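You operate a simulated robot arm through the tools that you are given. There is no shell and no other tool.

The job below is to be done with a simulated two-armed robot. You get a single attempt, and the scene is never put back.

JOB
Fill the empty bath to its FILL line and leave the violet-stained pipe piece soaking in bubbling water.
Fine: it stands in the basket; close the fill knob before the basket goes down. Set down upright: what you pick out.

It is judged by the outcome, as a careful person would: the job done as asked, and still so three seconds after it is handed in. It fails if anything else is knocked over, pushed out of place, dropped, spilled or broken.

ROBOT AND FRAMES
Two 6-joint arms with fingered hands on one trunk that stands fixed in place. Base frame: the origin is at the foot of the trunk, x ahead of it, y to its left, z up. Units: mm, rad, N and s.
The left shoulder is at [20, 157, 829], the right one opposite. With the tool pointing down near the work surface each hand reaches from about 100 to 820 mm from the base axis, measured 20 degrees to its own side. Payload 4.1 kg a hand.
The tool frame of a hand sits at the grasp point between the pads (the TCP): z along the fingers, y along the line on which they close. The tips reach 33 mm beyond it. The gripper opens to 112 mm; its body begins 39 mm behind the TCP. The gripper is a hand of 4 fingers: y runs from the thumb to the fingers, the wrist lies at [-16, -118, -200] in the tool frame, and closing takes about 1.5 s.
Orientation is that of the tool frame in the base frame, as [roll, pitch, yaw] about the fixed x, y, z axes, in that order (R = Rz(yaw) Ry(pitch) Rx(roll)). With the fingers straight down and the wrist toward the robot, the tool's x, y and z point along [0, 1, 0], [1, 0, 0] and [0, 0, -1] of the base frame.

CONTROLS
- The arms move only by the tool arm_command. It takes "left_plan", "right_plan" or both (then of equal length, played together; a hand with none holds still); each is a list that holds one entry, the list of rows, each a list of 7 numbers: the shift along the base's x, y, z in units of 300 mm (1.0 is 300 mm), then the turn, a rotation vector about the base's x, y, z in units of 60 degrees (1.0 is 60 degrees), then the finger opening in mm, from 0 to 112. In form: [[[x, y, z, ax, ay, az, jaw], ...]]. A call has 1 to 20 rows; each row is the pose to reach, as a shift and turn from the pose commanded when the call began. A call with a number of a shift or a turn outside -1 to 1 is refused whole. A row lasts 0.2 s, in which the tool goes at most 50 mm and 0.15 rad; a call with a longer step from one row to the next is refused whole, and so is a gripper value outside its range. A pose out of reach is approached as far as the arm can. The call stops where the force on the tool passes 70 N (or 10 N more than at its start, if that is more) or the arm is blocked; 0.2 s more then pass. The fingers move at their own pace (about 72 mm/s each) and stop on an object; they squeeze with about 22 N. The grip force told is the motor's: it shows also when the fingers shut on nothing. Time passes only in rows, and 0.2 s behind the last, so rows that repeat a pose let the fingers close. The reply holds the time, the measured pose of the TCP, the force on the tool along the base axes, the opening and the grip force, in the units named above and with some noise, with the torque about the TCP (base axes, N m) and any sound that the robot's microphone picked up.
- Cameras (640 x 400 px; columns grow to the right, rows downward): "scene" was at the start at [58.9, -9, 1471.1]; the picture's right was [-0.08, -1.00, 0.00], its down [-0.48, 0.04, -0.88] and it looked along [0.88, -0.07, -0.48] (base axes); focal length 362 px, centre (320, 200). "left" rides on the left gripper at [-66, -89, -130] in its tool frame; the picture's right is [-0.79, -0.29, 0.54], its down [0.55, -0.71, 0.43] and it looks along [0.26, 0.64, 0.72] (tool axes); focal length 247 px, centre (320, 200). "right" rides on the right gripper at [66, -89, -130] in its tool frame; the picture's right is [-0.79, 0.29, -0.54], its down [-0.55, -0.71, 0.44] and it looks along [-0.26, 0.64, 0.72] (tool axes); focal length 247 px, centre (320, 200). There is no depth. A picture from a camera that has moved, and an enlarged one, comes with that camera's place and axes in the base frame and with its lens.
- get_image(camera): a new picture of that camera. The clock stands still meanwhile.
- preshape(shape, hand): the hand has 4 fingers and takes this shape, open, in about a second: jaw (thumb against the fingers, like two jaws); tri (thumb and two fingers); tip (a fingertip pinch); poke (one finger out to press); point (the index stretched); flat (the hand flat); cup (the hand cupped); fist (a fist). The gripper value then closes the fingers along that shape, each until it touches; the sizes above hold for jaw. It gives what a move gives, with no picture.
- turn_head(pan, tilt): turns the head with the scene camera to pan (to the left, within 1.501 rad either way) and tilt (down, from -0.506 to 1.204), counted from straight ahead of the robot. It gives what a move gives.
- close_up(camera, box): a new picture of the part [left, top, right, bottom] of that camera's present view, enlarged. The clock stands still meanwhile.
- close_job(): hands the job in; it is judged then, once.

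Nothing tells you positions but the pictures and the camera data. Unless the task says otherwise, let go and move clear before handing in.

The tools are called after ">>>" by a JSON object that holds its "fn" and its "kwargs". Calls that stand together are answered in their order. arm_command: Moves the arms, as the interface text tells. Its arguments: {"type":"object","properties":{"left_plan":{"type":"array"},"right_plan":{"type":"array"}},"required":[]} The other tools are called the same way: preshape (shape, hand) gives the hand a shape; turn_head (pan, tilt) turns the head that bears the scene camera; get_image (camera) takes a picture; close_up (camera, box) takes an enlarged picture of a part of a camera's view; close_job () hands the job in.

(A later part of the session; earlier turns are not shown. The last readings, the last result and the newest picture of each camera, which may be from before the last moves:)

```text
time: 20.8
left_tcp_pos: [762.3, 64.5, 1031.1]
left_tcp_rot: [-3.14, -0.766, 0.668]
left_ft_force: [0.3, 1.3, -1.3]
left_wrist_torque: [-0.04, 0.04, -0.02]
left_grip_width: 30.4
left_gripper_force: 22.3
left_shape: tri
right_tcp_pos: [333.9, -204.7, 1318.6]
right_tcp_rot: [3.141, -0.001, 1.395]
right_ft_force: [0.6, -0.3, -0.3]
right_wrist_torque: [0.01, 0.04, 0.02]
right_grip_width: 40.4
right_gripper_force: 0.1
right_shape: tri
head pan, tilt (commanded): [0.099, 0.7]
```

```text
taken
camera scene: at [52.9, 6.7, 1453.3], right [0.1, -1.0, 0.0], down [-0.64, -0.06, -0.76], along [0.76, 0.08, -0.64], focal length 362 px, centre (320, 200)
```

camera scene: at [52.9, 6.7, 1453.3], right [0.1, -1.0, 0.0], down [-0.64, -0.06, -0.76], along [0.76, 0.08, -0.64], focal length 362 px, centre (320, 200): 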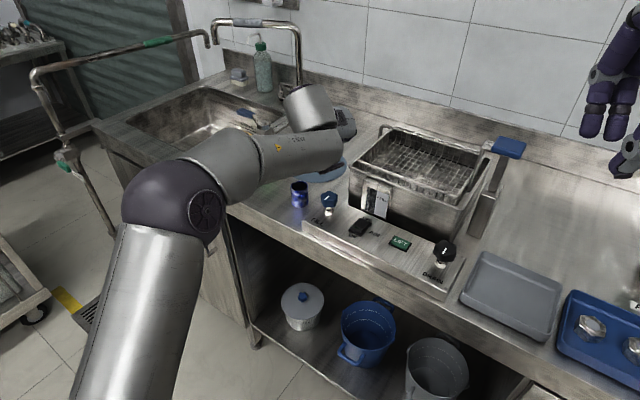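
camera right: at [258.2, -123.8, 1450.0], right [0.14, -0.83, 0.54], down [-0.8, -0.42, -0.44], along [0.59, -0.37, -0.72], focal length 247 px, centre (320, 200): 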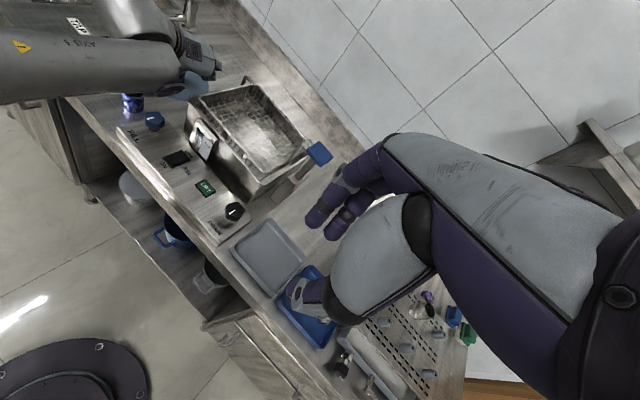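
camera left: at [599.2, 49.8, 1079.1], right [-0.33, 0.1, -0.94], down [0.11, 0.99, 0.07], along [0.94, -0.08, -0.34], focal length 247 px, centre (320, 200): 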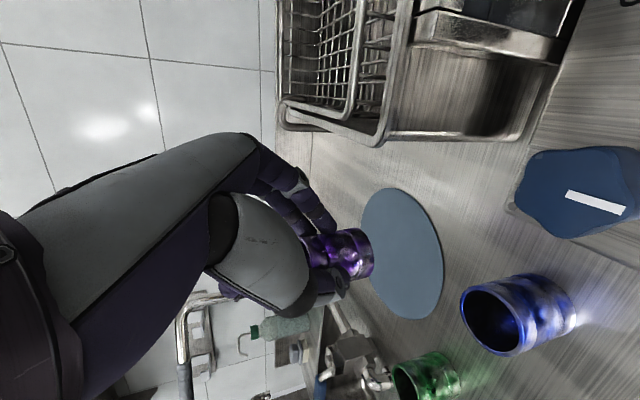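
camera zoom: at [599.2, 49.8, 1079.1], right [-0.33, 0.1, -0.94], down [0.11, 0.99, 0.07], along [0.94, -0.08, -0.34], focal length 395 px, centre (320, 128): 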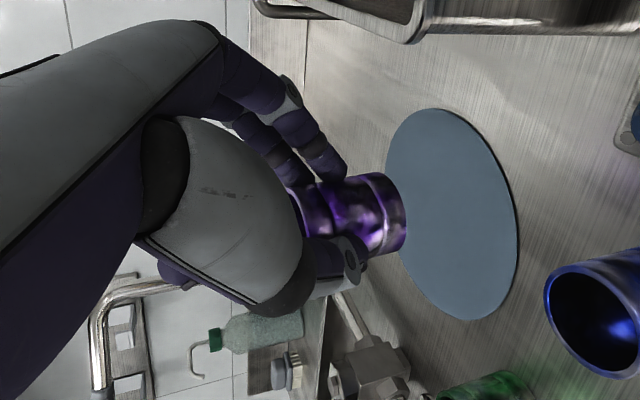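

The piece hangs firmly in the hand, still upright. Before placing it I bring the right hand's camera nearer to see the basket's inside and measure its floor.

>>> {"fn": "arm_command", "kwargs": {"right_plan": [[[0.106, -0.009, -0.039, 0, 0, 0, 40], [0.212, -0.018, -0.078, 0, 0, 0, 40], [0.318, -0.026, -0.117, 0, 0, 0, 40], [0.425, -0.035, -0.155, 0, 0, 0, 40], [0.531, -0.044, -0.194, 0, 0, 0, 40], [0.637, -0.053, -0.233, 0, 0, 0, 40], [0.637, -0.053, -0.233, 0, 0, 0, 40]]]}}

>>> {"fn": "get_image", "kwargs": {"camera": "right"}}

>>> {"fn": "close_up", "kwargs": {"camera": "scene", "box": [330, 110, 530, 235]}}

```text
time: 22.4
left_tcp_pos: [762.9, 64.5, 1030.4]
left_tcp_rot: [-3.14, -0.768, 0.667]
left_ft_force: [-0.4, -0.2, -1.0]
left_wrist_torque: [-0.03, 0.04, 0.02]
left_grip_width: 30.5
left_gripper_force: 22.1
left_shape: tri
right_tcp_pos: [526.5, -221.5, 1249.3]
right_tcp_rot: [-3.141, 0.0, 1.394]
right_ft_force: [0.3, -0.4, 0.7]
right_wrist_torque: [0.0, -0.03, 0.03]
right_grip_width: 40.1
right_gripper_force: 0.1
right_shape: tri
head pan, tilt (commanded): [0.099, 0.7]
```

```text
taken
camera right: at [450.8, -139.6, 1380.6], right [0.14, -0.83, 0.54], down [-0.8, -0.42, -0.44], along [0.59, -0.37, -0.72], focal length 247 px, centre (320, 200)
```

right: 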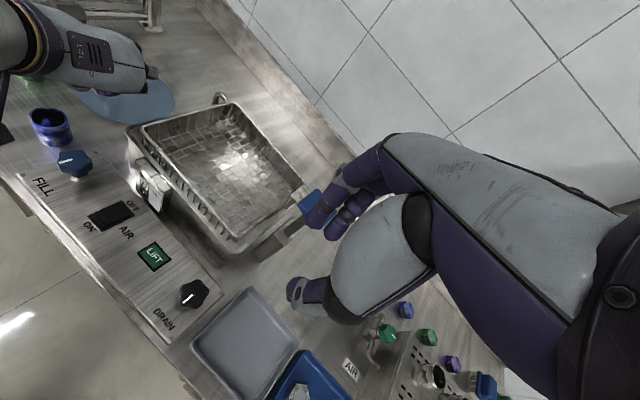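

```text
3.20 times, centred on (430, 172) of scene
camera zoom: at [52.7, 6.7, 1453.3], right [0.1, -1.0, 0.0], down [-0.64, -0.06, -0.77], along [0.76, 0.08, -0.64], focal length 1159 px, centre (-32, 288)
```

zoom: 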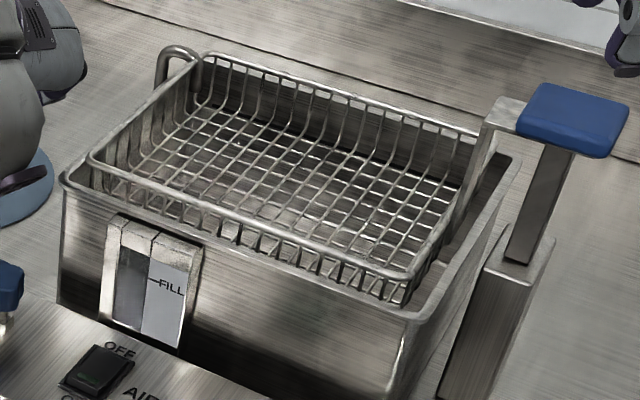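

I'll enlarge the basket in the right camera for measuring.

>>> {"fn": "close_up", "kwargs": {"camera": "right", "box": [110, 80, 334, 220]}}

>>> {"fn": "close_up", "kwargs": {"camera": "right", "box": [110, 140, 334, 280]}}

>>> {"fn": "close_up", "kwargs": {"camera": "left", "box": [260, 0, 420, 100]}}

```text
2.86 times, centred on (222, 150) of right
camera zoom: at [450.8, -139.6, 1380.6], right [0.14, -0.83, 0.54], down [-0.8, -0.42, -0.44], along [0.59, -0.37, -0.72], focal length 706 px, centre (600, 343)
```

zoom: 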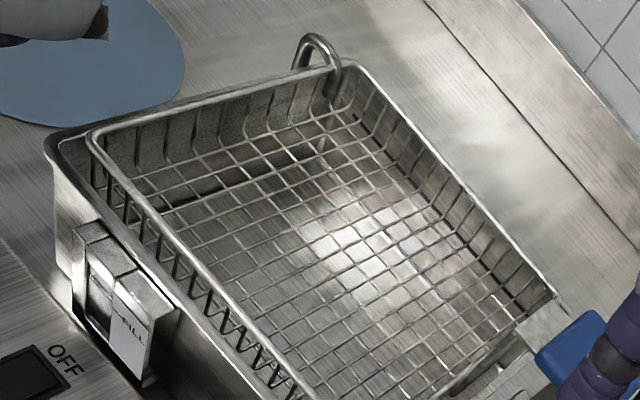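

```text
2.86 times, centred on (222, 210) of right
camera zoom: at [450.8, -139.6, 1380.6], right [0.14, -0.83, 0.54], down [-0.8, -0.42, -0.44], along [0.59, -0.37, -0.72], focal length 706 px, centre (600, 171)
```

zoom: 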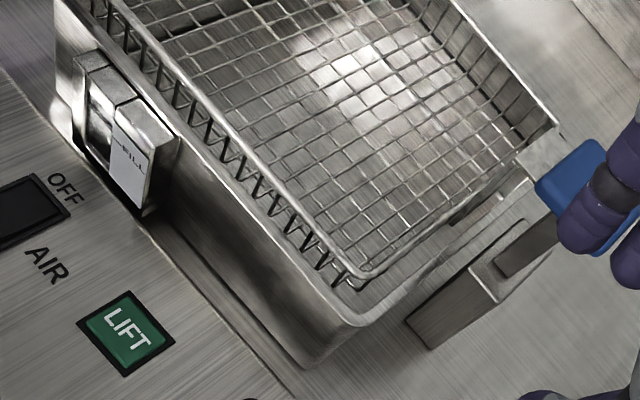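

```text
4.00 times, centred on (340, 50) of left
camera zoom: at [599.2, 49.8, 1079.2], right [-0.33, 0.1, -0.94], down [0.11, 0.99, 0.07], along [0.94, -0.08, -0.34], focal length 988 px, centre (240, 800)
```

zoom: 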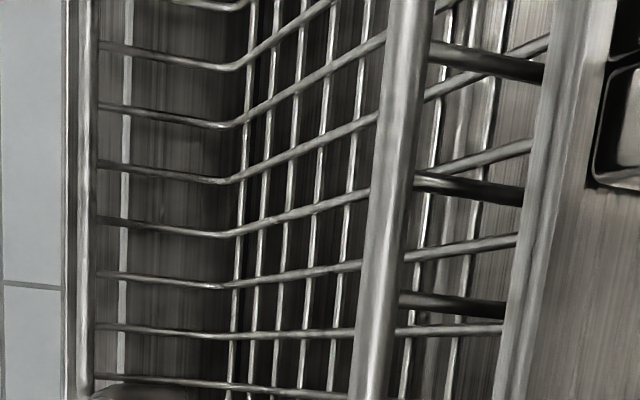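

I take the basket rim at z about 1022, its floor at about 981 and its middle near (729, -145). I carry the piece over the rim with some yaw toward the left shoulder for reach, and draw the right hand back out of the way.

>>> {"fn": "arm_command", "kwargs": {"left_plan": [[[-0.0333, -0.04, 0.06, 0, 0, -0.05, 20], [-0.0667, -0.0833, 0.12, 0, 0, -0.1, 20], [-0.0933, -0.1333, 0.1583, 0, 0, -0.15, 20], [-0.11, -0.2267, 0.1583, 0, 0, -0.2, 20], [-0.1267, -0.32, 0.1583, 0, 0, -0.25, 20], [-0.14, -0.4133, 0.1583, 0, 0, -0.3, 20], [-0.1533, -0.5067, 0.1583, 0, 0, -0.35, 20], [-0.1633, -0.5877, 0.1583, 0, 0, -0.4, 20], [-0.1633, -0.5877, 0.1583, 0, 0, -0.4, 20]]], "right_plan": [[[-0.025, -0.0333, 0.0167, 0, 0, 0, 40], [-0.05, -0.0667, 0.0333, 0, 0, 0, 40], [-0.075, -0.1, 0.05, 0, 0, 0, 40], [-0.1, -0.1333, 0.0667, 0, 0, 0, 40], [-0.125, -0.1667, 0.0833, 0, 0, 0, 40], [-0.15, -0.2, 0.1, 0, 0, 0, 40], [-0.175, -0.2333, 0.1167, 0, 0, 0, 40], [-0.2, -0.267, 0.133, 0, 0, 0, 40], [-0.2, -0.267, 0.133, 0, 0, 0, 40]]]}}

>>> {"fn": "get_image", "kwargs": {"camera": "left"}}

>>> {"fn": "get_image", "kwargs": {"camera": "right"}}

>>> {"fn": "get_image", "kwargs": {"camera": "scene"}}

```text
time: 24.4
left_tcp_pos: [713.4, -114.0, 1077.2]
left_tcp_rot: [-3.141, -0.766, 0.248]
left_ft_force: [0.0, 0.9, -1.8]
left_wrist_torque: [0.04, 0.06, -0.02]
left_grip_width: 30.4
left_gripper_force: 22.2
left_shape: tri
right_tcp_pos: [465.5, -301.4, 1288.8]
right_tcp_rot: [3.141, 0.0, 1.396]
right_ft_force: [0.6, -0.3, 0.0]
right_wrist_torque: [-0.03, 0.01, -0.04]
right_grip_width: 40.4
right_gripper_force: 0.0
right_shape: tri
head pan, tilt (commanded): [0.099, 0.7]
```

```text
taken
camera left: at [557.8, -60.7, 1125.9], right [-0.26, 0.23, -0.94], down [0.5, 0.86, 0.07], along [0.82, -0.45, -0.34], focal length 247 px, centre (320, 200)
```

left: 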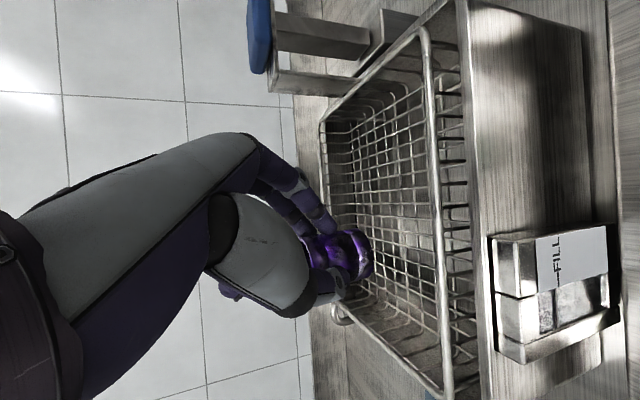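

```text
taken
camera right: at [389.3, -220.0, 1420.6], right [0.14, -0.83, 0.54], down [-0.8, -0.42, -0.43], along [0.59, -0.37, -0.72], focal length 247 px, centre (320, 200)
```

right: 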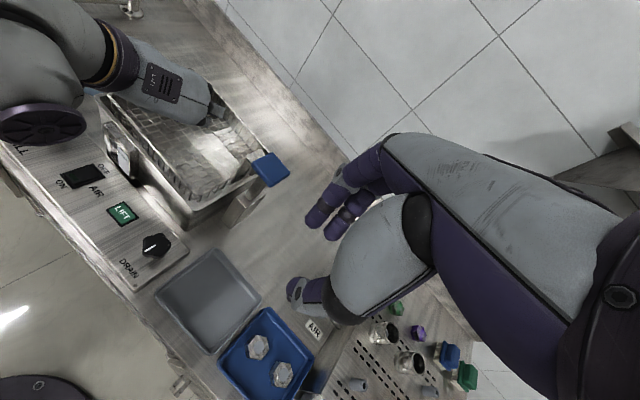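

```text
taken
camera scene: at [52.8, 6.8, 1453.3], right [0.1, -1.0, 0.0], down [-0.64, -0.06, -0.76], along [0.76, 0.08, -0.64], focal length 362 px, centre (320, 200)
```

scene: 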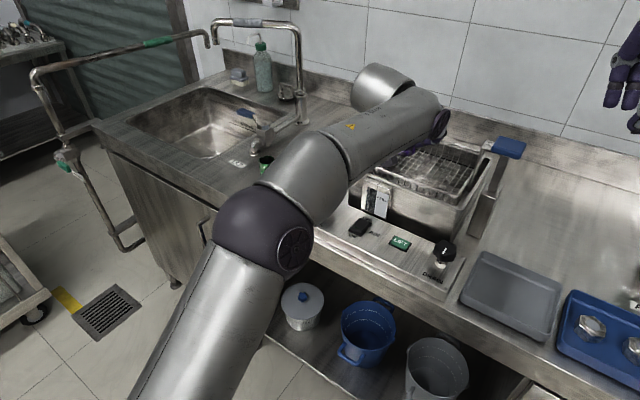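

The piece is over the basket interior, about 63 mm from the front rim and 78 mm from the left rim. I lower it in a first stage, then in small steps watching the force.

>>> {"fn": "arm_command", "kwargs": {"left_plan": [[[0, 0, -0.05, 0, 0, 0, 20], [0, 0, -0.1, 0, 0, 0, 20], [0, 0, -0.14, 0, 0, 0, 20], [0, 0, -0.15, 0, 0, 0, 20], [0, 0, -0.15, 0, 0, 0, 20]]]}}

>>> {"fn": "close_up", "kwargs": {"camera": "left", "box": [240, 150, 500, 370]}}

>>> {"fn": "close_up", "kwargs": {"camera": "scene", "box": [360, 90, 500, 200]}}

```text
time: 25.6
left_tcp_pos: [713.4, -113.2, 1031.0]
left_tcp_rot: [-3.141, -0.766, 0.249]
left_ft_force: [0.2, 0.1, -1.9]
left_wrist_torque: [0.01, 0.01, -0.02]
left_grip_width: 30.6
left_gripper_force: 21.7
left_shape: tri
right_tcp_pos: [465.7, -300.7, 1289.6]
right_tcp_rot: [-3.141, -0.001, 1.393]
right_ft_force: [-0.1, -0.5, -0.1]
right_wrist_torque: [0.03, 0.01, 0.04]
right_grip_width: 40.3
right_gripper_force: 0.2
right_shape: tri
head pan, tilt (commanded): [0.099, 0.7]
```

```text
1.82 times, centred on (370, 260) of left
camera zoom: at [558.1, -60.2, 1080.5], right [-0.26, 0.23, -0.94], down [0.5, 0.86, 0.07], along [0.82, -0.45, -0.34], focal length 449 px, centre (229, 91)
```

zoom: 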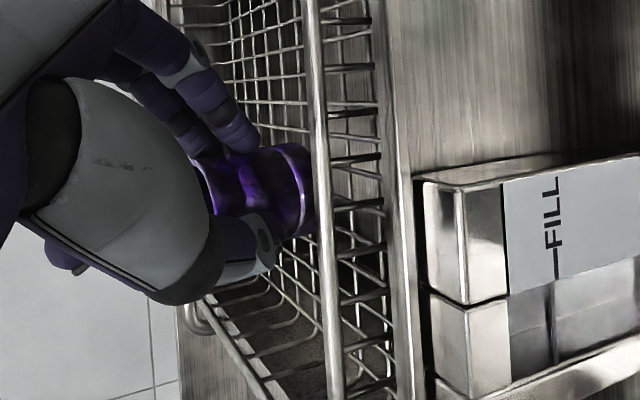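

```text
3.64 times, centred on (430, 145) of scene
camera zoom: at [52.8, 6.7, 1453.3], right [0.1, -1.0, 0.0], down [-0.64, -0.06, -0.76], along [0.76, 0.08, -0.64], focal length 1317 px, centre (-80, 400)
```

zoom: 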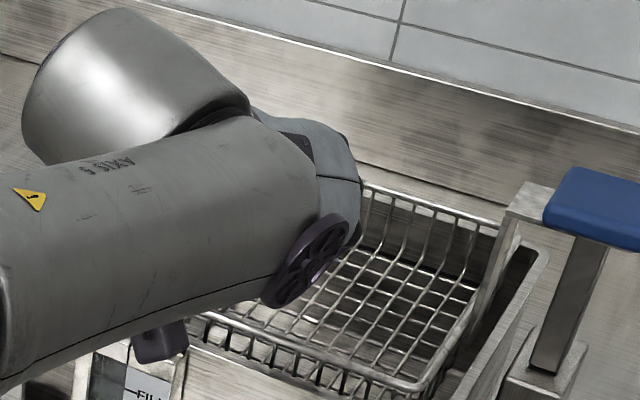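

No contact yet. I continue down a few millimetres at a time.

>>> {"fn": "arm_command", "kwargs": {"left_plan": [[[0, 0, -0.007, 0, 0, 0, 20], [0, 0, -0.014, 0, 0, 0, 20], [0, 0, -0.014, 0, 0, 0, 20]]]}}

>>> {"fn": "arm_command", "kwargs": {"left_plan": [[[0, 0, -0.007, 0, 0, 0, 20], [0, 0, -0.007, 0, 0, 0, 20]]]}}

```text
time: 26.4
left_tcp_pos: [713.8, -112.3, 1028.6]
left_tcp_rot: [-3.141, -0.768, 0.249]
left_ft_force: [-0.3, 0.8, -1.8]
left_wrist_torque: [-0.06, 0.0, 0.0]
left_grip_width: 30.3
left_gripper_force: 22.3
left_shape: tri
right_tcp_pos: [465.3, -301.8, 1289.8]
right_tcp_rot: [3.141, 0.001, 1.396]
right_ft_force: [0.5, 0.1, 0.5]
right_wrist_torque: [-0.02, 0.01, 0.03]
right_grip_width: 40.2
right_gripper_force: 0.1
right_shape: tri
head pan, tilt (commanded): [0.099, 0.7]
```

```text
time: 27.0
left_tcp_pos: [713.9, -112.9, 1025.7]
left_tcp_rot: [3.141, -0.767, 0.25]
left_ft_force: [-0.8, 0.0, 2.2]
left_wrist_torque: [0.04, 0.01, 0.03]
left_grip_width: 30.4
left_gripper_force: 22.1
left_shape: tri
right_tcp_pos: [464.9, -301.7, 1289.2]
right_tcp_rot: [-3.141, 0.0, 1.393]
right_ft_force: [0.0, -0.5, -0.4]
right_wrist_torque: [0.02, 0.0, -0.02]
right_grip_width: 40.3
right_gripper_force: 0.1
right_shape: tri
head pan, tilt (commanded): [0.099, 0.7]
```

The vertical force changed sign (about 4 N of support), so the base is touching the basket floor. I look at it closely before letting go.

>>> {"fn": "close_up", "kwargs": {"camera": "left", "box": [240, 150, 500, 370]}}

>>> {"fn": "arm_command", "kwargs": {"left_plan": [[[0, 0, -0.004, 0, 0, 0, 20], [0, 0, -0.004, 0, 0, 0, 20]]]}}

>>> {"fn": "close_up", "kwargs": {"camera": "left", "box": [290, 200, 420, 310]}}

```text
1.82 times, centred on (370, 260) of left
camera zoom: at [558.4, -60.4, 1074.9], right [-0.26, 0.23, -0.94], down [0.5, 0.86, 0.07], along [0.82, -0.45, -0.34], focal length 449 px, centre (229, 91)
```

zoom: 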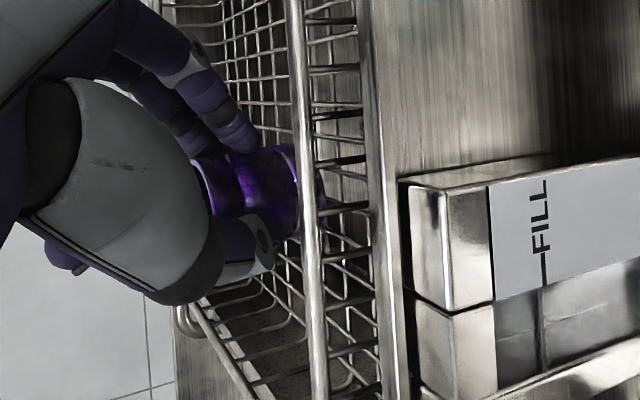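

```text
time: 27.6
left_tcp_pos: [713.1, -113.3, 1025.8]
left_tcp_rot: [3.14, -0.768, 0.249]
left_ft_force: [-0.7, -1.8, 5.0]
left_wrist_torque: [0.04, -0.07, -0.07]
left_grip_width: 30.4
left_gripper_force: 22.1
left_shape: tri
right_tcp_pos: [465.2, -302.7, 1289.7]
right_tcp_rot: [3.14, 0.002, 1.395]
right_ft_force: [0.3, -0.1, -0.3]
right_wrist_torque: [0.01, 0.01, -0.01]
right_grip_width: 40.3
right_gripper_force: 0.1
right_shape: tri
head pan, tilt (commanded): [0.099, 0.7]
```

```text
3.64 times, centred on (355, 255) of left
camera zoom: at [558.2, -60.5, 1073.6], right [-0.26, 0.23, -0.94], down [0.5, 0.86, 0.07], along [0.82, -0.45, -0.34], focal length 898 px, centre (193, 0)
```

zoom: 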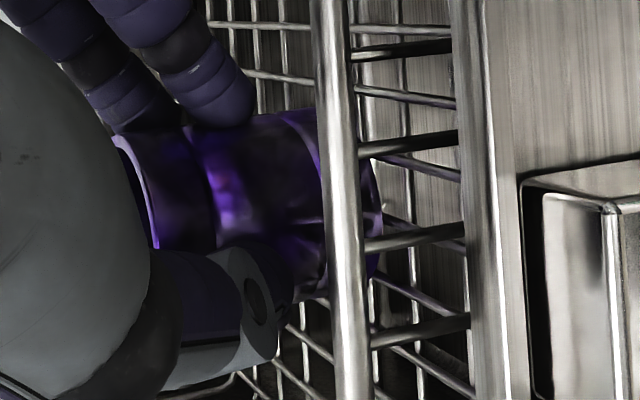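

The floor carries the piece now. I open the fingers slowly and check that it stays upright.

>>> {"fn": "arm_command", "kwargs": {"left_plan": [[[0, 0, 0, 0, 0, 0, 32], [0, 0, 0, 0, 0, 0, 36], [0, 0, 0, 0, 0, 0, 42], [0, 0, 0, 0, 0, 0, 50], [0, 0, 0, 0, 0, 0, 58], [0, 0, 0, 0, 0, 0, 64], [0, 0, 0, 0, 0, 0, 64]]]}}

>>> {"fn": "close_up", "kwargs": {"camera": "left", "box": [240, 150, 500, 370]}}

```text
time: 29.2
left_tcp_pos: [712.7, -113.2, 1024.2]
left_tcp_rot: [3.14, -0.769, 0.251]
left_ft_force: [0.8, 0.2, -0.5]
left_wrist_torque: [-0.04, 0.02, -0.03]
left_grip_width: 63.3
left_gripper_force: 0.1
left_shape: tri
right_tcp_pos: [465.9, -301.0, 1289.2]
right_tcp_rot: [3.141, 0.0, 1.395]
right_ft_force: [0.1, -0.6, -0.5]
right_wrist_torque: [-0.02, -0.04, -0.01]
right_grip_width: 40.3
right_gripper_force: 0.0
right_shape: tri
head pan, tilt (commanded): [0.099, 0.7]
```

```text
1.82 times, centred on (370, 260) of left
camera zoom: at [558.4, -60.3, 1073.1], right [-0.26, 0.23, -0.94], down [0.5, 0.86, 0.07], along [0.82, -0.45, -0.34], focal length 449 px, centre (229, 91)
```

zoom: 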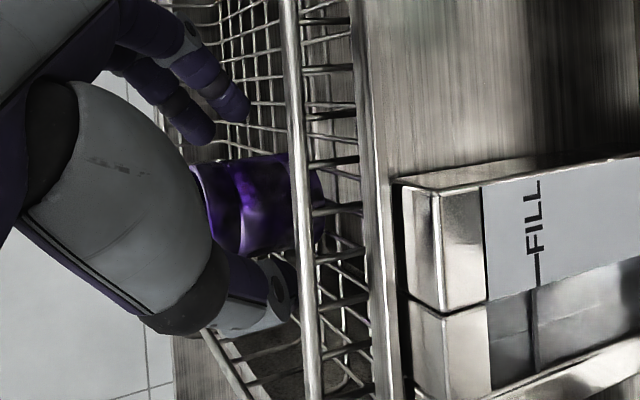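

The violet piece stands by itself in the basket. I lift the hand straight up clear of it, then draw back.

>>> {"fn": "arm_command", "kwargs": {"left_plan": [[[0, 0, 0, 0, 0, 0, 74], [0, 0, 0.04, 0, 0, 0, 74], [0, 0, 0.09, 0, 0, 0, 74], [-0.01, 0, 0.14, 0, 0, 0, 74], [-0.03, 0.01, 0.19, 0, 0, 0, 74], [-0.09, 0.04, 0.24, 0, 0, 0, 74], [-0.17, 0.08, 0.3, 0, 0, 0, 74], [-0.27, 0.13, 0.36, 0, 0, 0, 74], [-0.37, 0.19, 0.42, 0, 0, 0, 74], [-0.45, 0.25, 0.45, 0, 0, 0, 74], [-0.45, 0.25, 0.45, 0, 0, 0, 74]]]}}

>>> {"fn": "get_image", "kwargs": {"camera": "scene"}}

>>> {"fn": "close_up", "kwargs": {"camera": "scene", "box": [330, 110, 530, 235]}}

>>> {"fn": "get_image", "kwargs": {"camera": "left"}}

```text
time: 31.6
left_tcp_pos: [575.9, -37.2, 1157.3]
left_tcp_rot: [3.141, -0.765, 0.25]
left_ft_force: [0.7, -0.1, -0.2]
left_wrist_torque: [0.02, 0.02, -0.02]
left_grip_width: 73.8
left_gripper_force: 0.1
left_shape: tri
right_tcp_pos: [465.3, -301.8, 1290.4]
right_tcp_rot: [-3.141, 0.001, 1.395]
right_ft_force: [0.1, 0.1, -0.2]
right_wrist_torque: [0.0, 0.0, 0.01]
right_grip_width: 40.0
right_gripper_force: 0.0
right_shape: tri
head pan, tilt (commanded): [0.099, 0.7]
```

```text
taken
camera scene: at [52.8, 6.7, 1453.3], right [0.1, -1.0, 0.0], down [-0.64, -0.06, -0.76], along [0.76, 0.08, -0.64], focal length 362 px, centre (320, 200)
```

scene: 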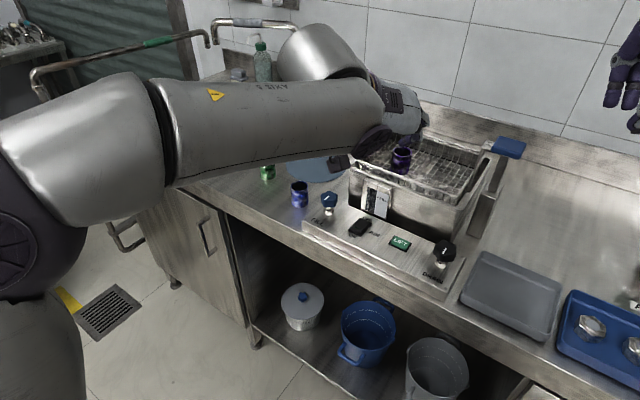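

```text
3.20 times, centred on (430, 172) of scene
camera zoom: at [52.8, 6.7, 1453.3], right [0.1, -1.0, 0.0], down [-0.64, -0.06, -0.76], along [0.76, 0.08, -0.64], focal length 1159 px, centre (-32, 288)
```

zoom: 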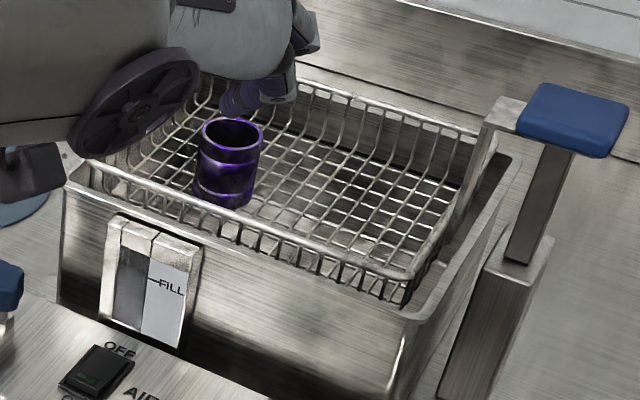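

```text
taken
camera left: at [422.8, 14.7, 1206.6], right [-0.26, 0.23, -0.94], down [0.5, 0.86, 0.07], along [0.82, -0.45, -0.34], focal length 247 px, centre (320, 200)
```

left: 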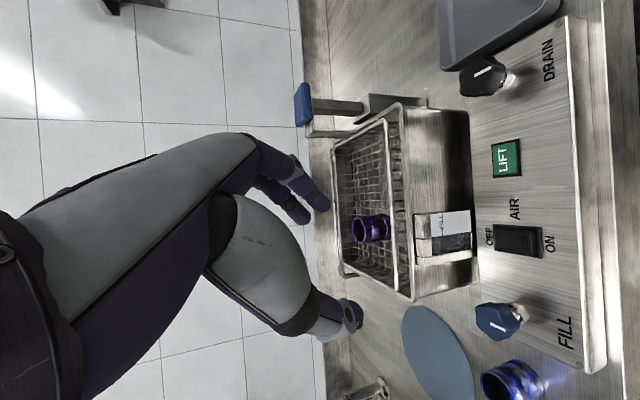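

The piece stands upright in the basket and nothing else has moved. Next I bring the left hand tool-down above the FILL knob, first untilting it in free air.

>>> {"fn": "arm_command", "kwargs": {"left_plan": [[[-0.046, 0.046, -0.018, -0.0259, 0.1015, 0, 74], [-0.091, 0.092, -0.035, -0.0517, 0.203, 0, 74], [-0.137, 0.139, -0.053, -0.0776, 0.3045, 0, 74], [-0.183, 0.185, -0.07, -0.1034, 0.406, 0, 74], [-0.229, 0.231, -0.088, -0.1293, 0.5076, 0, 74], [-0.274, 0.277, -0.106, -0.1551, 0.6091, 0, 74], [-0.32, 0.323, -0.123, -0.181, 0.7106, 0, 74], [-0.32, 0.323, -0.123, -0.181, 0.7106, 0, 74]]]}}

>>> {"fn": "arm_command", "kwargs": {"left_plan": [[[0.077, -0.005, -0.02, 0, 0, 0.106, 74], [0.154, -0.01, -0.05, 0, 0, 0.211, 74], [0.231, -0.015, -0.1, 0, 0, 0.317, 74], [0.308, -0.02, -0.15, 0, 0, 0.423, 74], [0.385, -0.025, -0.2, 0, 0, 0.528, 74], [0.463, -0.03, -0.25, 0, 0, 0.634, 74], [0.54, -0.035, -0.3, 0, 0, 0.74, 74], [0.617, -0.04, -0.333, 0, 0, 0.845, 74], [0.617, -0.04, -0.333, 0, 0, 0.845, 74]]]}}

>>> {"fn": "get_image", "kwargs": {"camera": "left"}}

>>> {"fn": "get_image", "kwargs": {"camera": "scene"}}

```text
time: 33.4
left_tcp_pos: [482.7, 58.7, 1123.8]
left_tcp_rot: [3.139, 0.002, 0.248]
left_ft_force: [-0.1, 0.8, -0.6]
left_wrist_torque: [-0.01, -0.02, -0.01]
left_grip_width: 73.7
left_gripper_force: 0.1
left_shape: tri
right_tcp_pos: [465.6, -299.9, 1290.0]
right_tcp_rot: [-3.141, 0.001, 1.393]
right_ft_force: [0.7, 0.4, -0.6]
right_wrist_torque: [-0.04, -0.02, -0.02]
right_grip_width: 40.4
right_gripper_force: 0.2
right_shape: tri
head pan, tilt (commanded): [0.099, 0.7]
```

```text
time: 35.4
left_tcp_pos: [669.0, 49.2, 1023.0]
left_tcp_rot: [3.14, 0.002, 1.136]
left_ft_force: [0.9, 0.1, -0.2]
left_wrist_torque: [0.01, 0.0, -0.03]
left_grip_width: 73.7
left_gripper_force: 0.0
left_shape: tri
right_tcp_pos: [464.9, -300.7, 1289.6]
right_tcp_rot: [3.141, -0.002, 1.396]
right_ft_force: [-0.1, -0.7, 0.7]
right_wrist_torque: [-0.01, 0.0, -0.02]
right_grip_width: 40.5
right_gripper_force: 0.1
right_shape: tri
head pan, tilt (commanded): [0.099, 0.7]
```

```text
taken
camera left: at [559.8, 27.0, 1154.4], right [-0.59, -0.6, -0.54], down [-0.41, 0.8, -0.44], along [0.69, -0.04, -0.72], focal length 247 px, centre (320, 200)
```

left: 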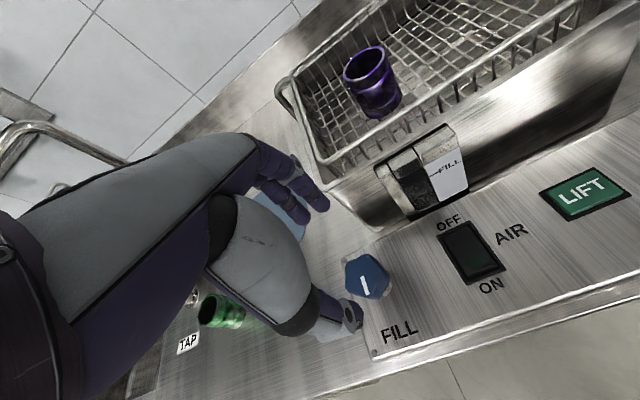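

```text
taken
camera scene: at [52.6, 6.8, 1453.3], right [0.1, -1.0, 0.0], down [-0.64, -0.06, -0.77], along [0.76, 0.08, -0.64], focal length 362 px, centre (320, 200)
```

scene: 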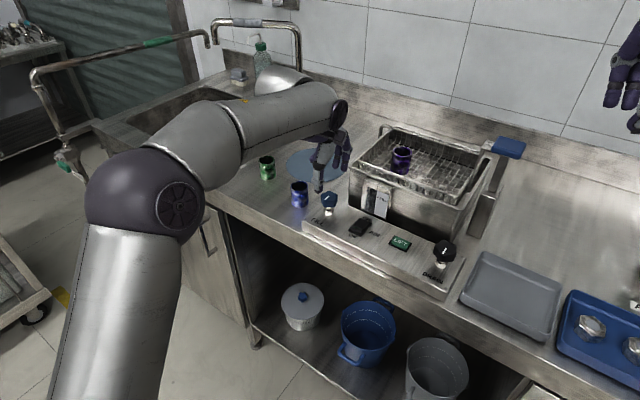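

The left camera shows both the knob and the gauge well from here. I enlarge the knob and gauge in both cameras for accurate numbers.

>>> {"fn": "close_up", "kwargs": {"camera": "left", "box": [320, 230, 432, 300]}}

>>> {"fn": "close_up", "kwargs": {"camera": "scene", "box": [300, 170, 396, 230]}}

>>> {"fn": "close_up", "kwargs": {"camera": "left", "box": [370, 120, 482, 220]}}

>>> {"fn": "close_up", "kwargs": {"camera": "right", "box": [0, 100, 160, 200]}}

```text
5.71 times, centred on (376, 265) of left
camera zoom: at [559.8, 27.0, 1154.4], right [-0.59, -0.6, -0.54], down [-0.41, 0.8, -0.44], along [0.69, -0.04, -0.72], focal length 1411 px, centre (0, -171)
```

zoom: 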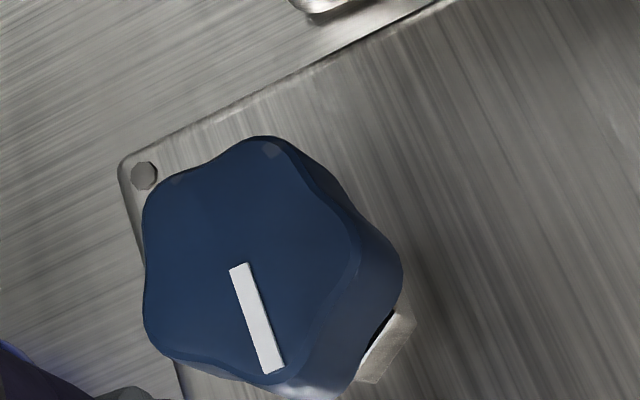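

```text
6.67 times, centred on (348, 200) of scene
camera zoom: at [52.6, 6.8, 1453.3], right [0.1, -1.0, 0.0], down [-0.64, -0.06, -0.77], along [0.76, 0.08, -0.64], focal length 2415 px, centre (133, 200)
```

zoom: 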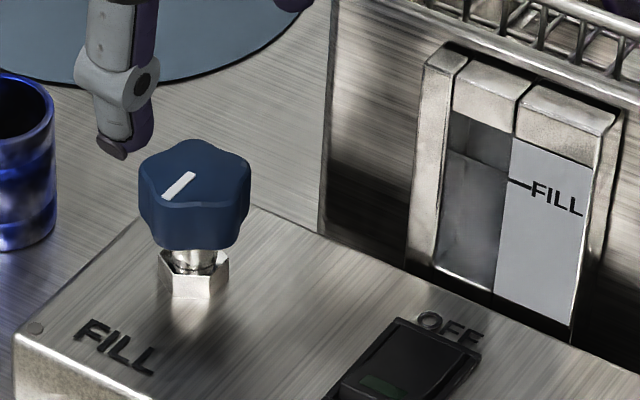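

```text
4.00 times, centred on (426, 170) of left
camera zoom: at [559.8, 27.0, 1154.4], right [-0.59, -0.6, -0.54], down [-0.41, 0.8, -0.44], along [0.69, -0.04, -0.72], focal length 988 px, centre (-104, 320)
```

zoom: 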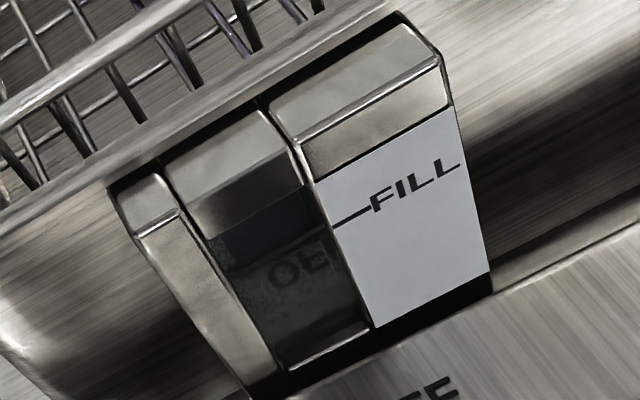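

```text
4.00 times, centred on (80, 150) of right
camera zoom: at [389.3, -219.8, 1420.6], right [0.14, -0.83, 0.54], down [-0.8, -0.42, -0.44], along [0.59, -0.37, -0.72], focal length 988 px, centre (1280, 400)
```

zoom: 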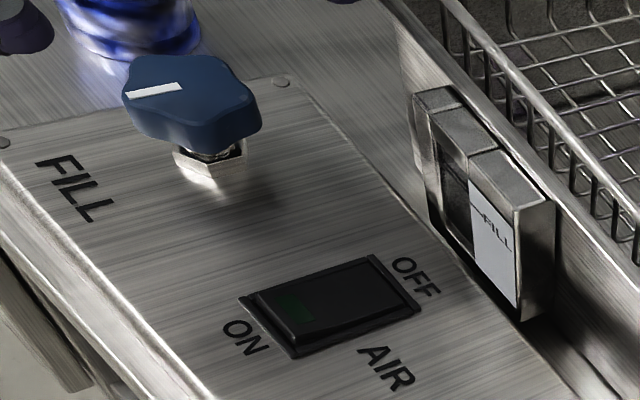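

Averaging three views, the knob's top centre is at about (656.5, 48, 956), about 36 mm across. I narrow the opening to stay clear of the bath corner, turn 5 degrees, and descend over the knob.

>>> {"fn": "arm_command", "kwargs": {"left_plan": [[[-0.0208, -0.002, 0, 0, 0, 0.042, 58], [-0.0417, -0.004, -0.02, 0, 0, 0.083, 58], [-0.0417, -0.004, -0.06, 0, 0, 0.083, 58], [-0.0417, -0.004, -0.1, 0, 0, 0.083, 58], [-0.0417, -0.004, -0.1, 0, 0, 0.083, 58]]]}}

>>> {"fn": "get_image", "kwargs": {"camera": "left"}}

>>> {"fn": "close_up", "kwargs": {"camera": "scene", "box": [290, 130, 418, 220]}}

```text
time: 36.6
left_tcp_pos: [656.1, 46.7, 993.5]
left_tcp_rot: [3.14, -0.001, 1.221]
left_ft_force: [-0.2, 0.6, 0.4]
left_wrist_torque: [-0.01, 0.02, -0.02]
left_grip_width: 58.4
left_gripper_force: 0.0
left_shape: tri
right_tcp_pos: [466.0, -301.3, 1289.1]
right_tcp_rot: [3.14, 0.0, 1.394]
right_ft_force: [-0.2, -0.4, 0.7]
right_wrist_torque: [0.0, -0.01, 0.03]
right_grip_width: 40.7
right_gripper_force: 0.1
right_shape: tri
head pan, tilt (commanded): [0.099, 0.7]
```

```text
taken
camera left: at [549.1, 16.1, 1123.0], right [-0.54, -0.65, -0.54], down [-0.48, 0.76, -0.44], along [0.69, 0.02, -0.72], focal length 247 px, centre (320, 200)
```

left: 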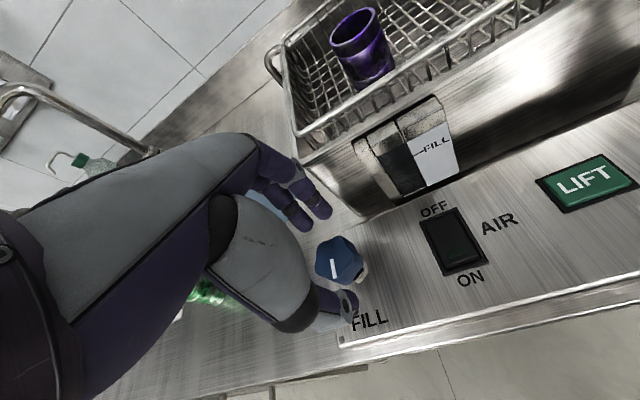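

```text
4.44 times, centred on (354, 175) of scene
camera zoom: at [52.7, 6.7, 1453.3], right [0.1, -1.0, 0.0], down [-0.64, -0.06, -0.76], along [0.76, 0.08, -0.64], focal length 1610 px, centre (169, 311)
```

zoom: 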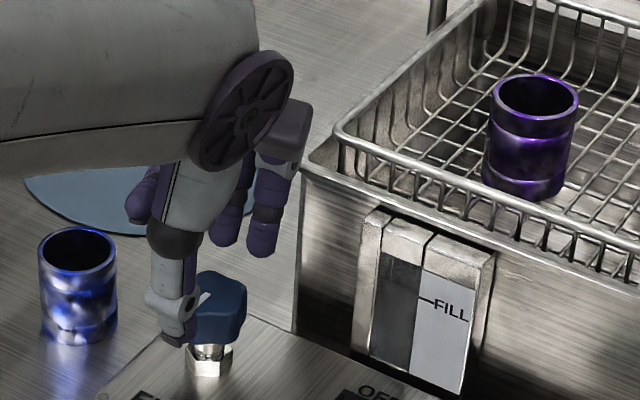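

The hand straddles the knob with clearance to the bath corner. I go down the last 26 mm with force checks.

>>> {"fn": "arm_command", "kwargs": {"left_plan": [[[0.001, 0.003, -0.03, 0, 0, 0, 58], [0.001, 0.003, -0.06, 0, 0, 0, 58], [0.001, 0.003, -0.088, 0, 0, 0, 58], [0.001, 0.003, -0.088, 0, 0, 0, 58]]]}}

>>> {"fn": "close_up", "kwargs": {"camera": "left", "box": [240, 140, 460, 340]}}

>>> {"fn": "close_up", "kwargs": {"camera": "scene", "box": [290, 130, 418, 220]}}

```text
time: 37.6
left_tcp_pos: [654.0, 47.6, 967.4]
left_tcp_rot: [3.141, 0.002, 1.222]
left_ft_force: [0.3, -0.3, 0.7]
left_wrist_torque: [-0.01, 0.02, -0.01]
left_grip_width: 58.3
left_gripper_force: 0.0
left_shape: tri
right_tcp_pos: [465.4, -302.5, 1288.8]
right_tcp_rot: [-3.141, 0.0, 1.395]
right_ft_force: [-0.2, -0.1, -0.7]
right_wrist_torque: [-0.01, -0.03, -0.01]
right_grip_width: 40.0
right_gripper_force: 0.1
right_shape: tri
head pan, tilt (commanded): [0.099, 0.7]
```

```text
2.00 times, centred on (350, 240) of left
camera zoom: at [549.0, 16.7, 1097.3], right [-0.54, -0.65, -0.54], down [-0.48, 0.76, -0.44], along [0.69, 0.02, -0.72], focal length 494 px, centre (260, 120)
```

zoom: 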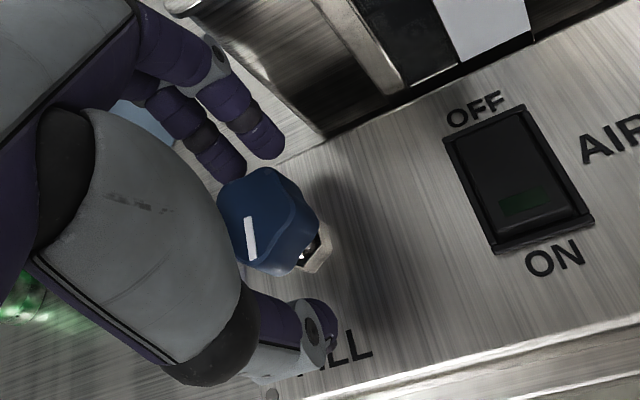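

```text
4.44 times, centred on (354, 175) of scene
camera zoom: at [52.7, 6.7, 1453.3], right [0.1, -1.0, 0.0], down [-0.64, -0.06, -0.76], along [0.76, 0.08, -0.64], focal length 1610 px, centre (169, 311)
```

zoom: 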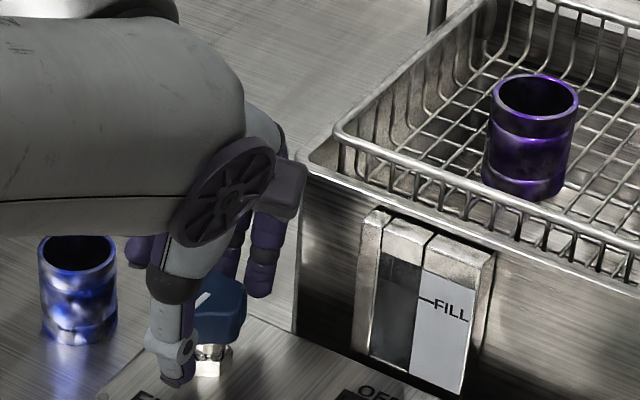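

The thumb and two fingers surround the knob without contact. I close on it gently.

>>> {"fn": "arm_command", "kwargs": {"left_plan": [[[0, 0, 0, 0, 0, 0, 50], [0, 0, 0, 0, 0, 0, 42], [0, 0, 0, 0, 0, 0, 34], [0, 0, 0, 0, 0, 0, 26], [0, 0, 0, 0, 0, 0, 15], [0, 0, 0, 0, 0, 0, 15], [0, 0, 0, 0, 0, 0, 15]]]}}

>>> {"fn": "close_up", "kwargs": {"camera": "left", "box": [240, 140, 460, 340]}}

```text
time: 39.2
left_tcp_pos: [654.3, 47.6, 966.0]
left_tcp_rot: [-3.141, 0.001, 1.224]
left_ft_force: [0.5, 1.1, -0.9]
left_wrist_torque: [-0.01, -0.01, -0.02]
left_grip_width: 27.9
left_gripper_force: 21.6
left_shape: tri
right_tcp_pos: [465.4, -301.4, 1289.8]
right_tcp_rot: [-3.14, 0.0, 1.394]
right_ft_force: [0.4, 0.7, 0.2]
right_wrist_torque: [0.01, -0.01, -0.02]
right_grip_width: 40.1
right_gripper_force: 0.0
right_shape: tri
head pan, tilt (commanded): [0.099, 0.7]
```

```text
2.00 times, centred on (350, 240) of left
camera zoom: at [549.1, 16.8, 1097.3], right [-0.54, -0.65, -0.54], down [-0.48, 0.76, -0.44], along [0.69, 0.02, -0.72], focal length 494 px, centre (260, 120)
```

zoom: 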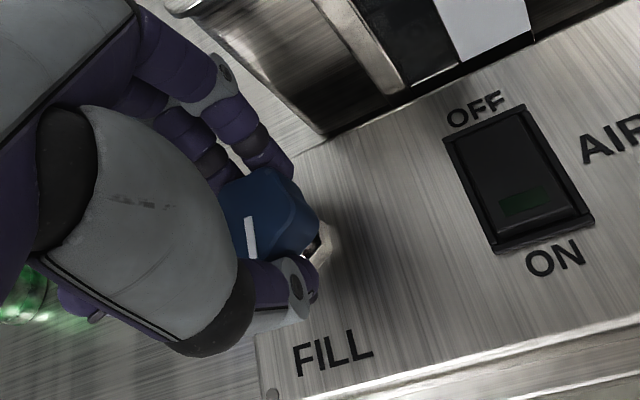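

The knob is held. I turn it a small amount counter-clockwise to feel whether it opens that way, and listen.

>>> {"fn": "arm_command", "kwargs": {"left_plan": [[[0, 0, 0, 0, 0, 0.083, 15], [0, 0, 0, 0, 0, 0.167, 15], [0, 0, 0, 0, 0, 0.25, 15], [0, 0, 0, 0, 0, 0.25, 15]]]}}

>>> {"fn": "close_up", "kwargs": {"camera": "left", "box": [240, 140, 460, 340]}}

>>> {"fn": "close_up", "kwargs": {"camera": "scene", "box": [330, 110, 490, 220]}}

```text
time: 40.2
left_tcp_pos: [654.1, 46.8, 965.9]
left_tcp_rot: [3.14, 0.001, 1.483]
left_ft_force: [3.0, 2.6, 2.3]
left_wrist_torque: [0.03, -0.09, -0.04]
left_grip_width: 28.2
left_gripper_force: 22.0
left_shape: tri
right_tcp_pos: [466.1, -300.8, 1289.5]
right_tcp_rot: [3.142, 0.0, 1.396]
right_ft_force: [-0.1, 0.1, 0.2]
right_wrist_torque: [0.0, 0.01, -0.01]
right_grip_width: 40.3
right_gripper_force: 0.0
right_shape: tri
head pan, tilt (commanded): [0.099, 0.7]
```

```text
2.00 times, centred on (350, 240) of left
camera zoom: at [560.7, -10.5, 1097.1], right [-0.35, -0.77, -0.54], down [-0.66, 0.61, -0.44], along [0.66, 0.2, -0.72], focal length 494 px, centre (260, 120)
```

zoom: 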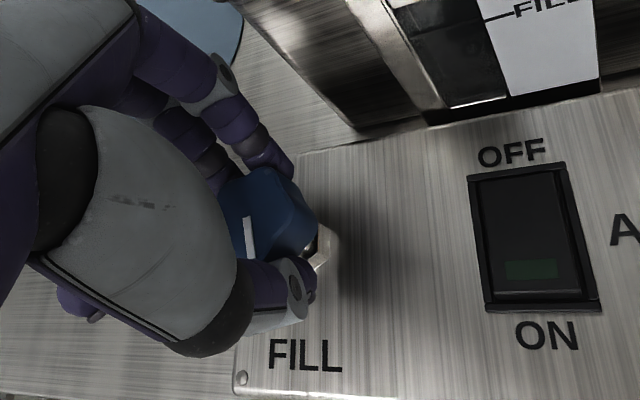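

```text
3.64 times, centred on (410, 165) of scene
camera zoom: at [52.8, 6.8, 1453.3], right [0.1, -0.99, 0.0], down [-0.64, -0.06, -0.76], along [0.76, 0.08, -0.64], focal length 1317 px, centre (-7, 327)
```

zoom: 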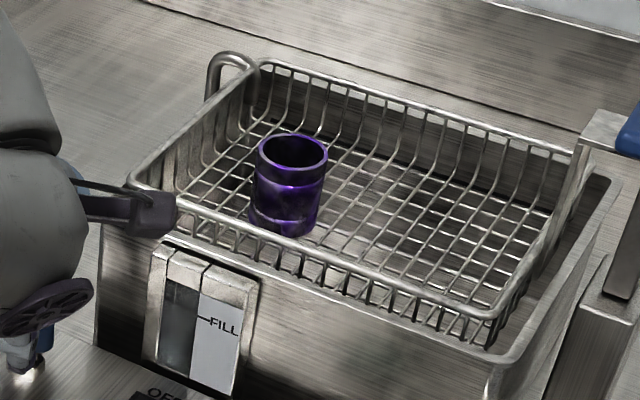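

The knob turns freely with the hand and the mark moved with it. I turn further counter-clockwise by 30 degrees and watch for water.

>>> {"fn": "arm_command", "kwargs": {"left_plan": [[[0, 0, 0, 0, 0, 0.1, 15], [0, 0, 0, 0, 0, 0.2, 15], [0, 0, 0, 0, 0, 0.3, 15], [0, 0, 0, 0, 0, 0.4, 15], [0, 0, 0, 0, 0, 0.5, 15]]]}}

>>> {"fn": "close_up", "kwargs": {"camera": "left", "box": [240, 100, 500, 340]}}

>>> {"fn": "close_up", "kwargs": {"camera": "scene", "box": [330, 110, 490, 220]}}

>>> {"fn": "close_up", "kwargs": {"camera": "right", "box": [60, 80, 260, 220]}}

```text
time: 41.4
left_tcp_pos: [655.2, 46.9, 965.3]
left_tcp_rot: [3.141, 0.001, 2.007]
left_ft_force: [7.7, 0.3, 3.6]
left_wrist_torque: [0.03, -0.24, -0.05]
left_grip_width: 27.9
left_gripper_force: 22.0
left_shape: tri
right_tcp_pos: [464.6, -301.5, 1289.1]
right_tcp_rot: [3.14, 0.0, 1.395]
right_ft_force: [-0.7, 0.1, -0.2]
right_wrist_torque: [0.01, 0.0, 0.02]
right_grip_width: 40.1
right_gripper_force: 0.0
right_shape: tri
head pan, tilt (commanded): [0.099, 0.7]
```

```text
1.67 times, centred on (370, 220) of left
camera zoom: at [602.4, -50.2, 1097.1], right [0.08, -0.84, -0.54], down [-0.88, 0.2, -0.44], along [0.47, 0.51, -0.72], focal length 412 px, centre (237, 167)
```

zoom: 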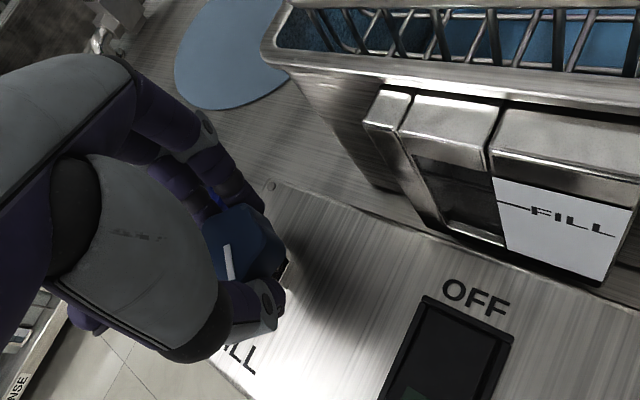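

```text
3.64 times, centred on (410, 165) of scene
camera zoom: at [52.9, 6.8, 1453.3], right [0.1, -0.99, 0.0], down [-0.64, -0.06, -0.76], along [0.76, 0.08, -0.64], focal length 1317 px, centre (-7, 327)
```

zoom: 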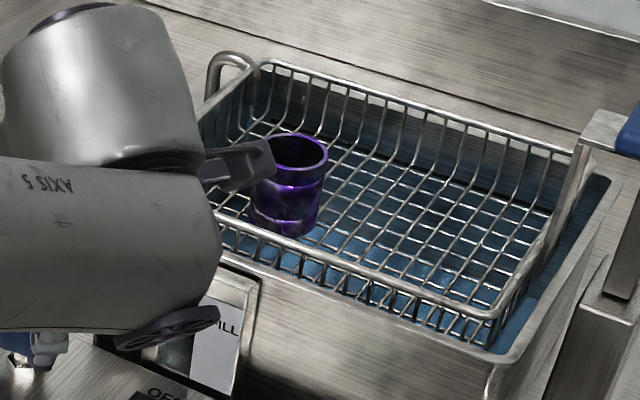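

```text
2.86 times, centred on (160, 150) of right
camera zoom: at [389.5, -219.8, 1420.6], right [0.14, -0.83, 0.54], down [-0.8, -0.42, -0.44], along [0.59, -0.37, -0.72], focal length 706 px, centre (777, 343)
```

zoom: 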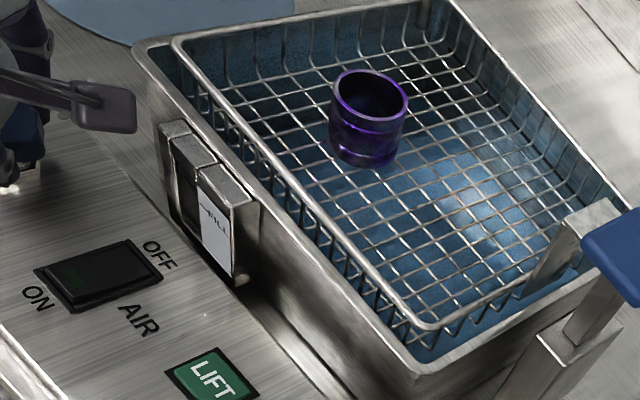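

Water is already coming in (blue in the bath). The clock is standing still, so I look closely at the gauge now.

>>> {"fn": "close_up", "kwargs": {"camera": "left", "box": [450, 150, 500, 260]}}

>>> {"fn": "close_up", "kwargs": {"camera": "left", "box": [440, 140, 520, 260]}}

>>> {"fn": "close_up", "kwargs": {"camera": "right", "box": [105, 115, 160, 185]}}

>>> {"fn": "close_up", "kwargs": {"camera": "scene", "box": [360, 160, 410, 220]}}

```text
3.64 times, centred on (475, 205) of left
camera zoom: at [602.4, -50.2, 1097.1], right [0.08, -0.84, -0.54], down [-0.88, 0.2, -0.44], along [0.47, 0.51, -0.72], focal length 898 px, centre (-244, 182)
```

zoom: 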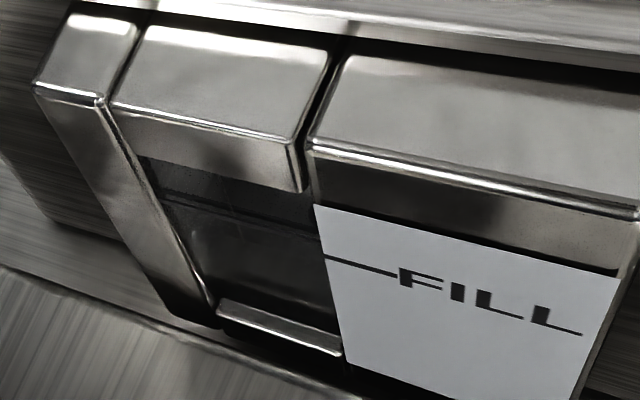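

```text
3.33 times, centred on (480, 200) of left
camera zoom: at [602.4, -50.2, 1097.1], right [0.08, -0.84, -0.54], down [-0.88, 0.2, -0.44], along [0.47, 0.51, -0.72], focal length 823 px, centre (-213, 200)
```

zoom: 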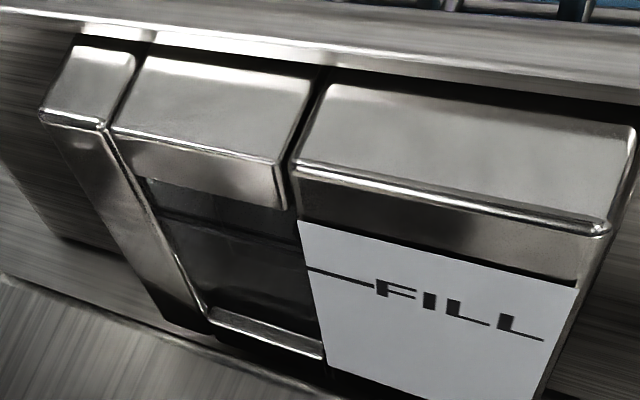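

```text
5.71 times, centred on (132, 150) of right
camera zoom: at [389.5, -219.8, 1420.6], right [0.14, -0.83, 0.54], down [-0.8, -0.42, -0.44], along [0.59, -0.37, -0.72], focal length 1411 px, centre (1391, 486)
```

zoom: 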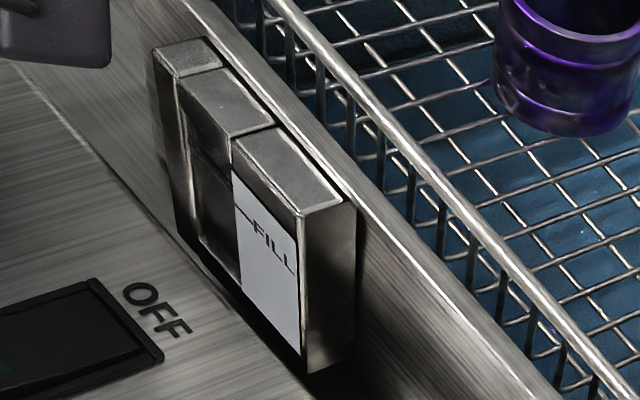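

```text
6.67 times, centred on (385, 190) of scene
camera zoom: at [52.9, 6.8, 1453.3], right [0.1, -0.99, 0.0], down [-0.64, -0.06, -0.76], along [0.76, 0.08, -0.64], focal length 2415 px, centre (-113, 267)
```

zoom: 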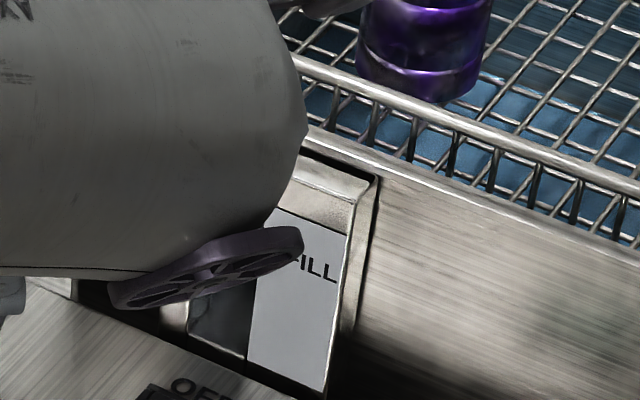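

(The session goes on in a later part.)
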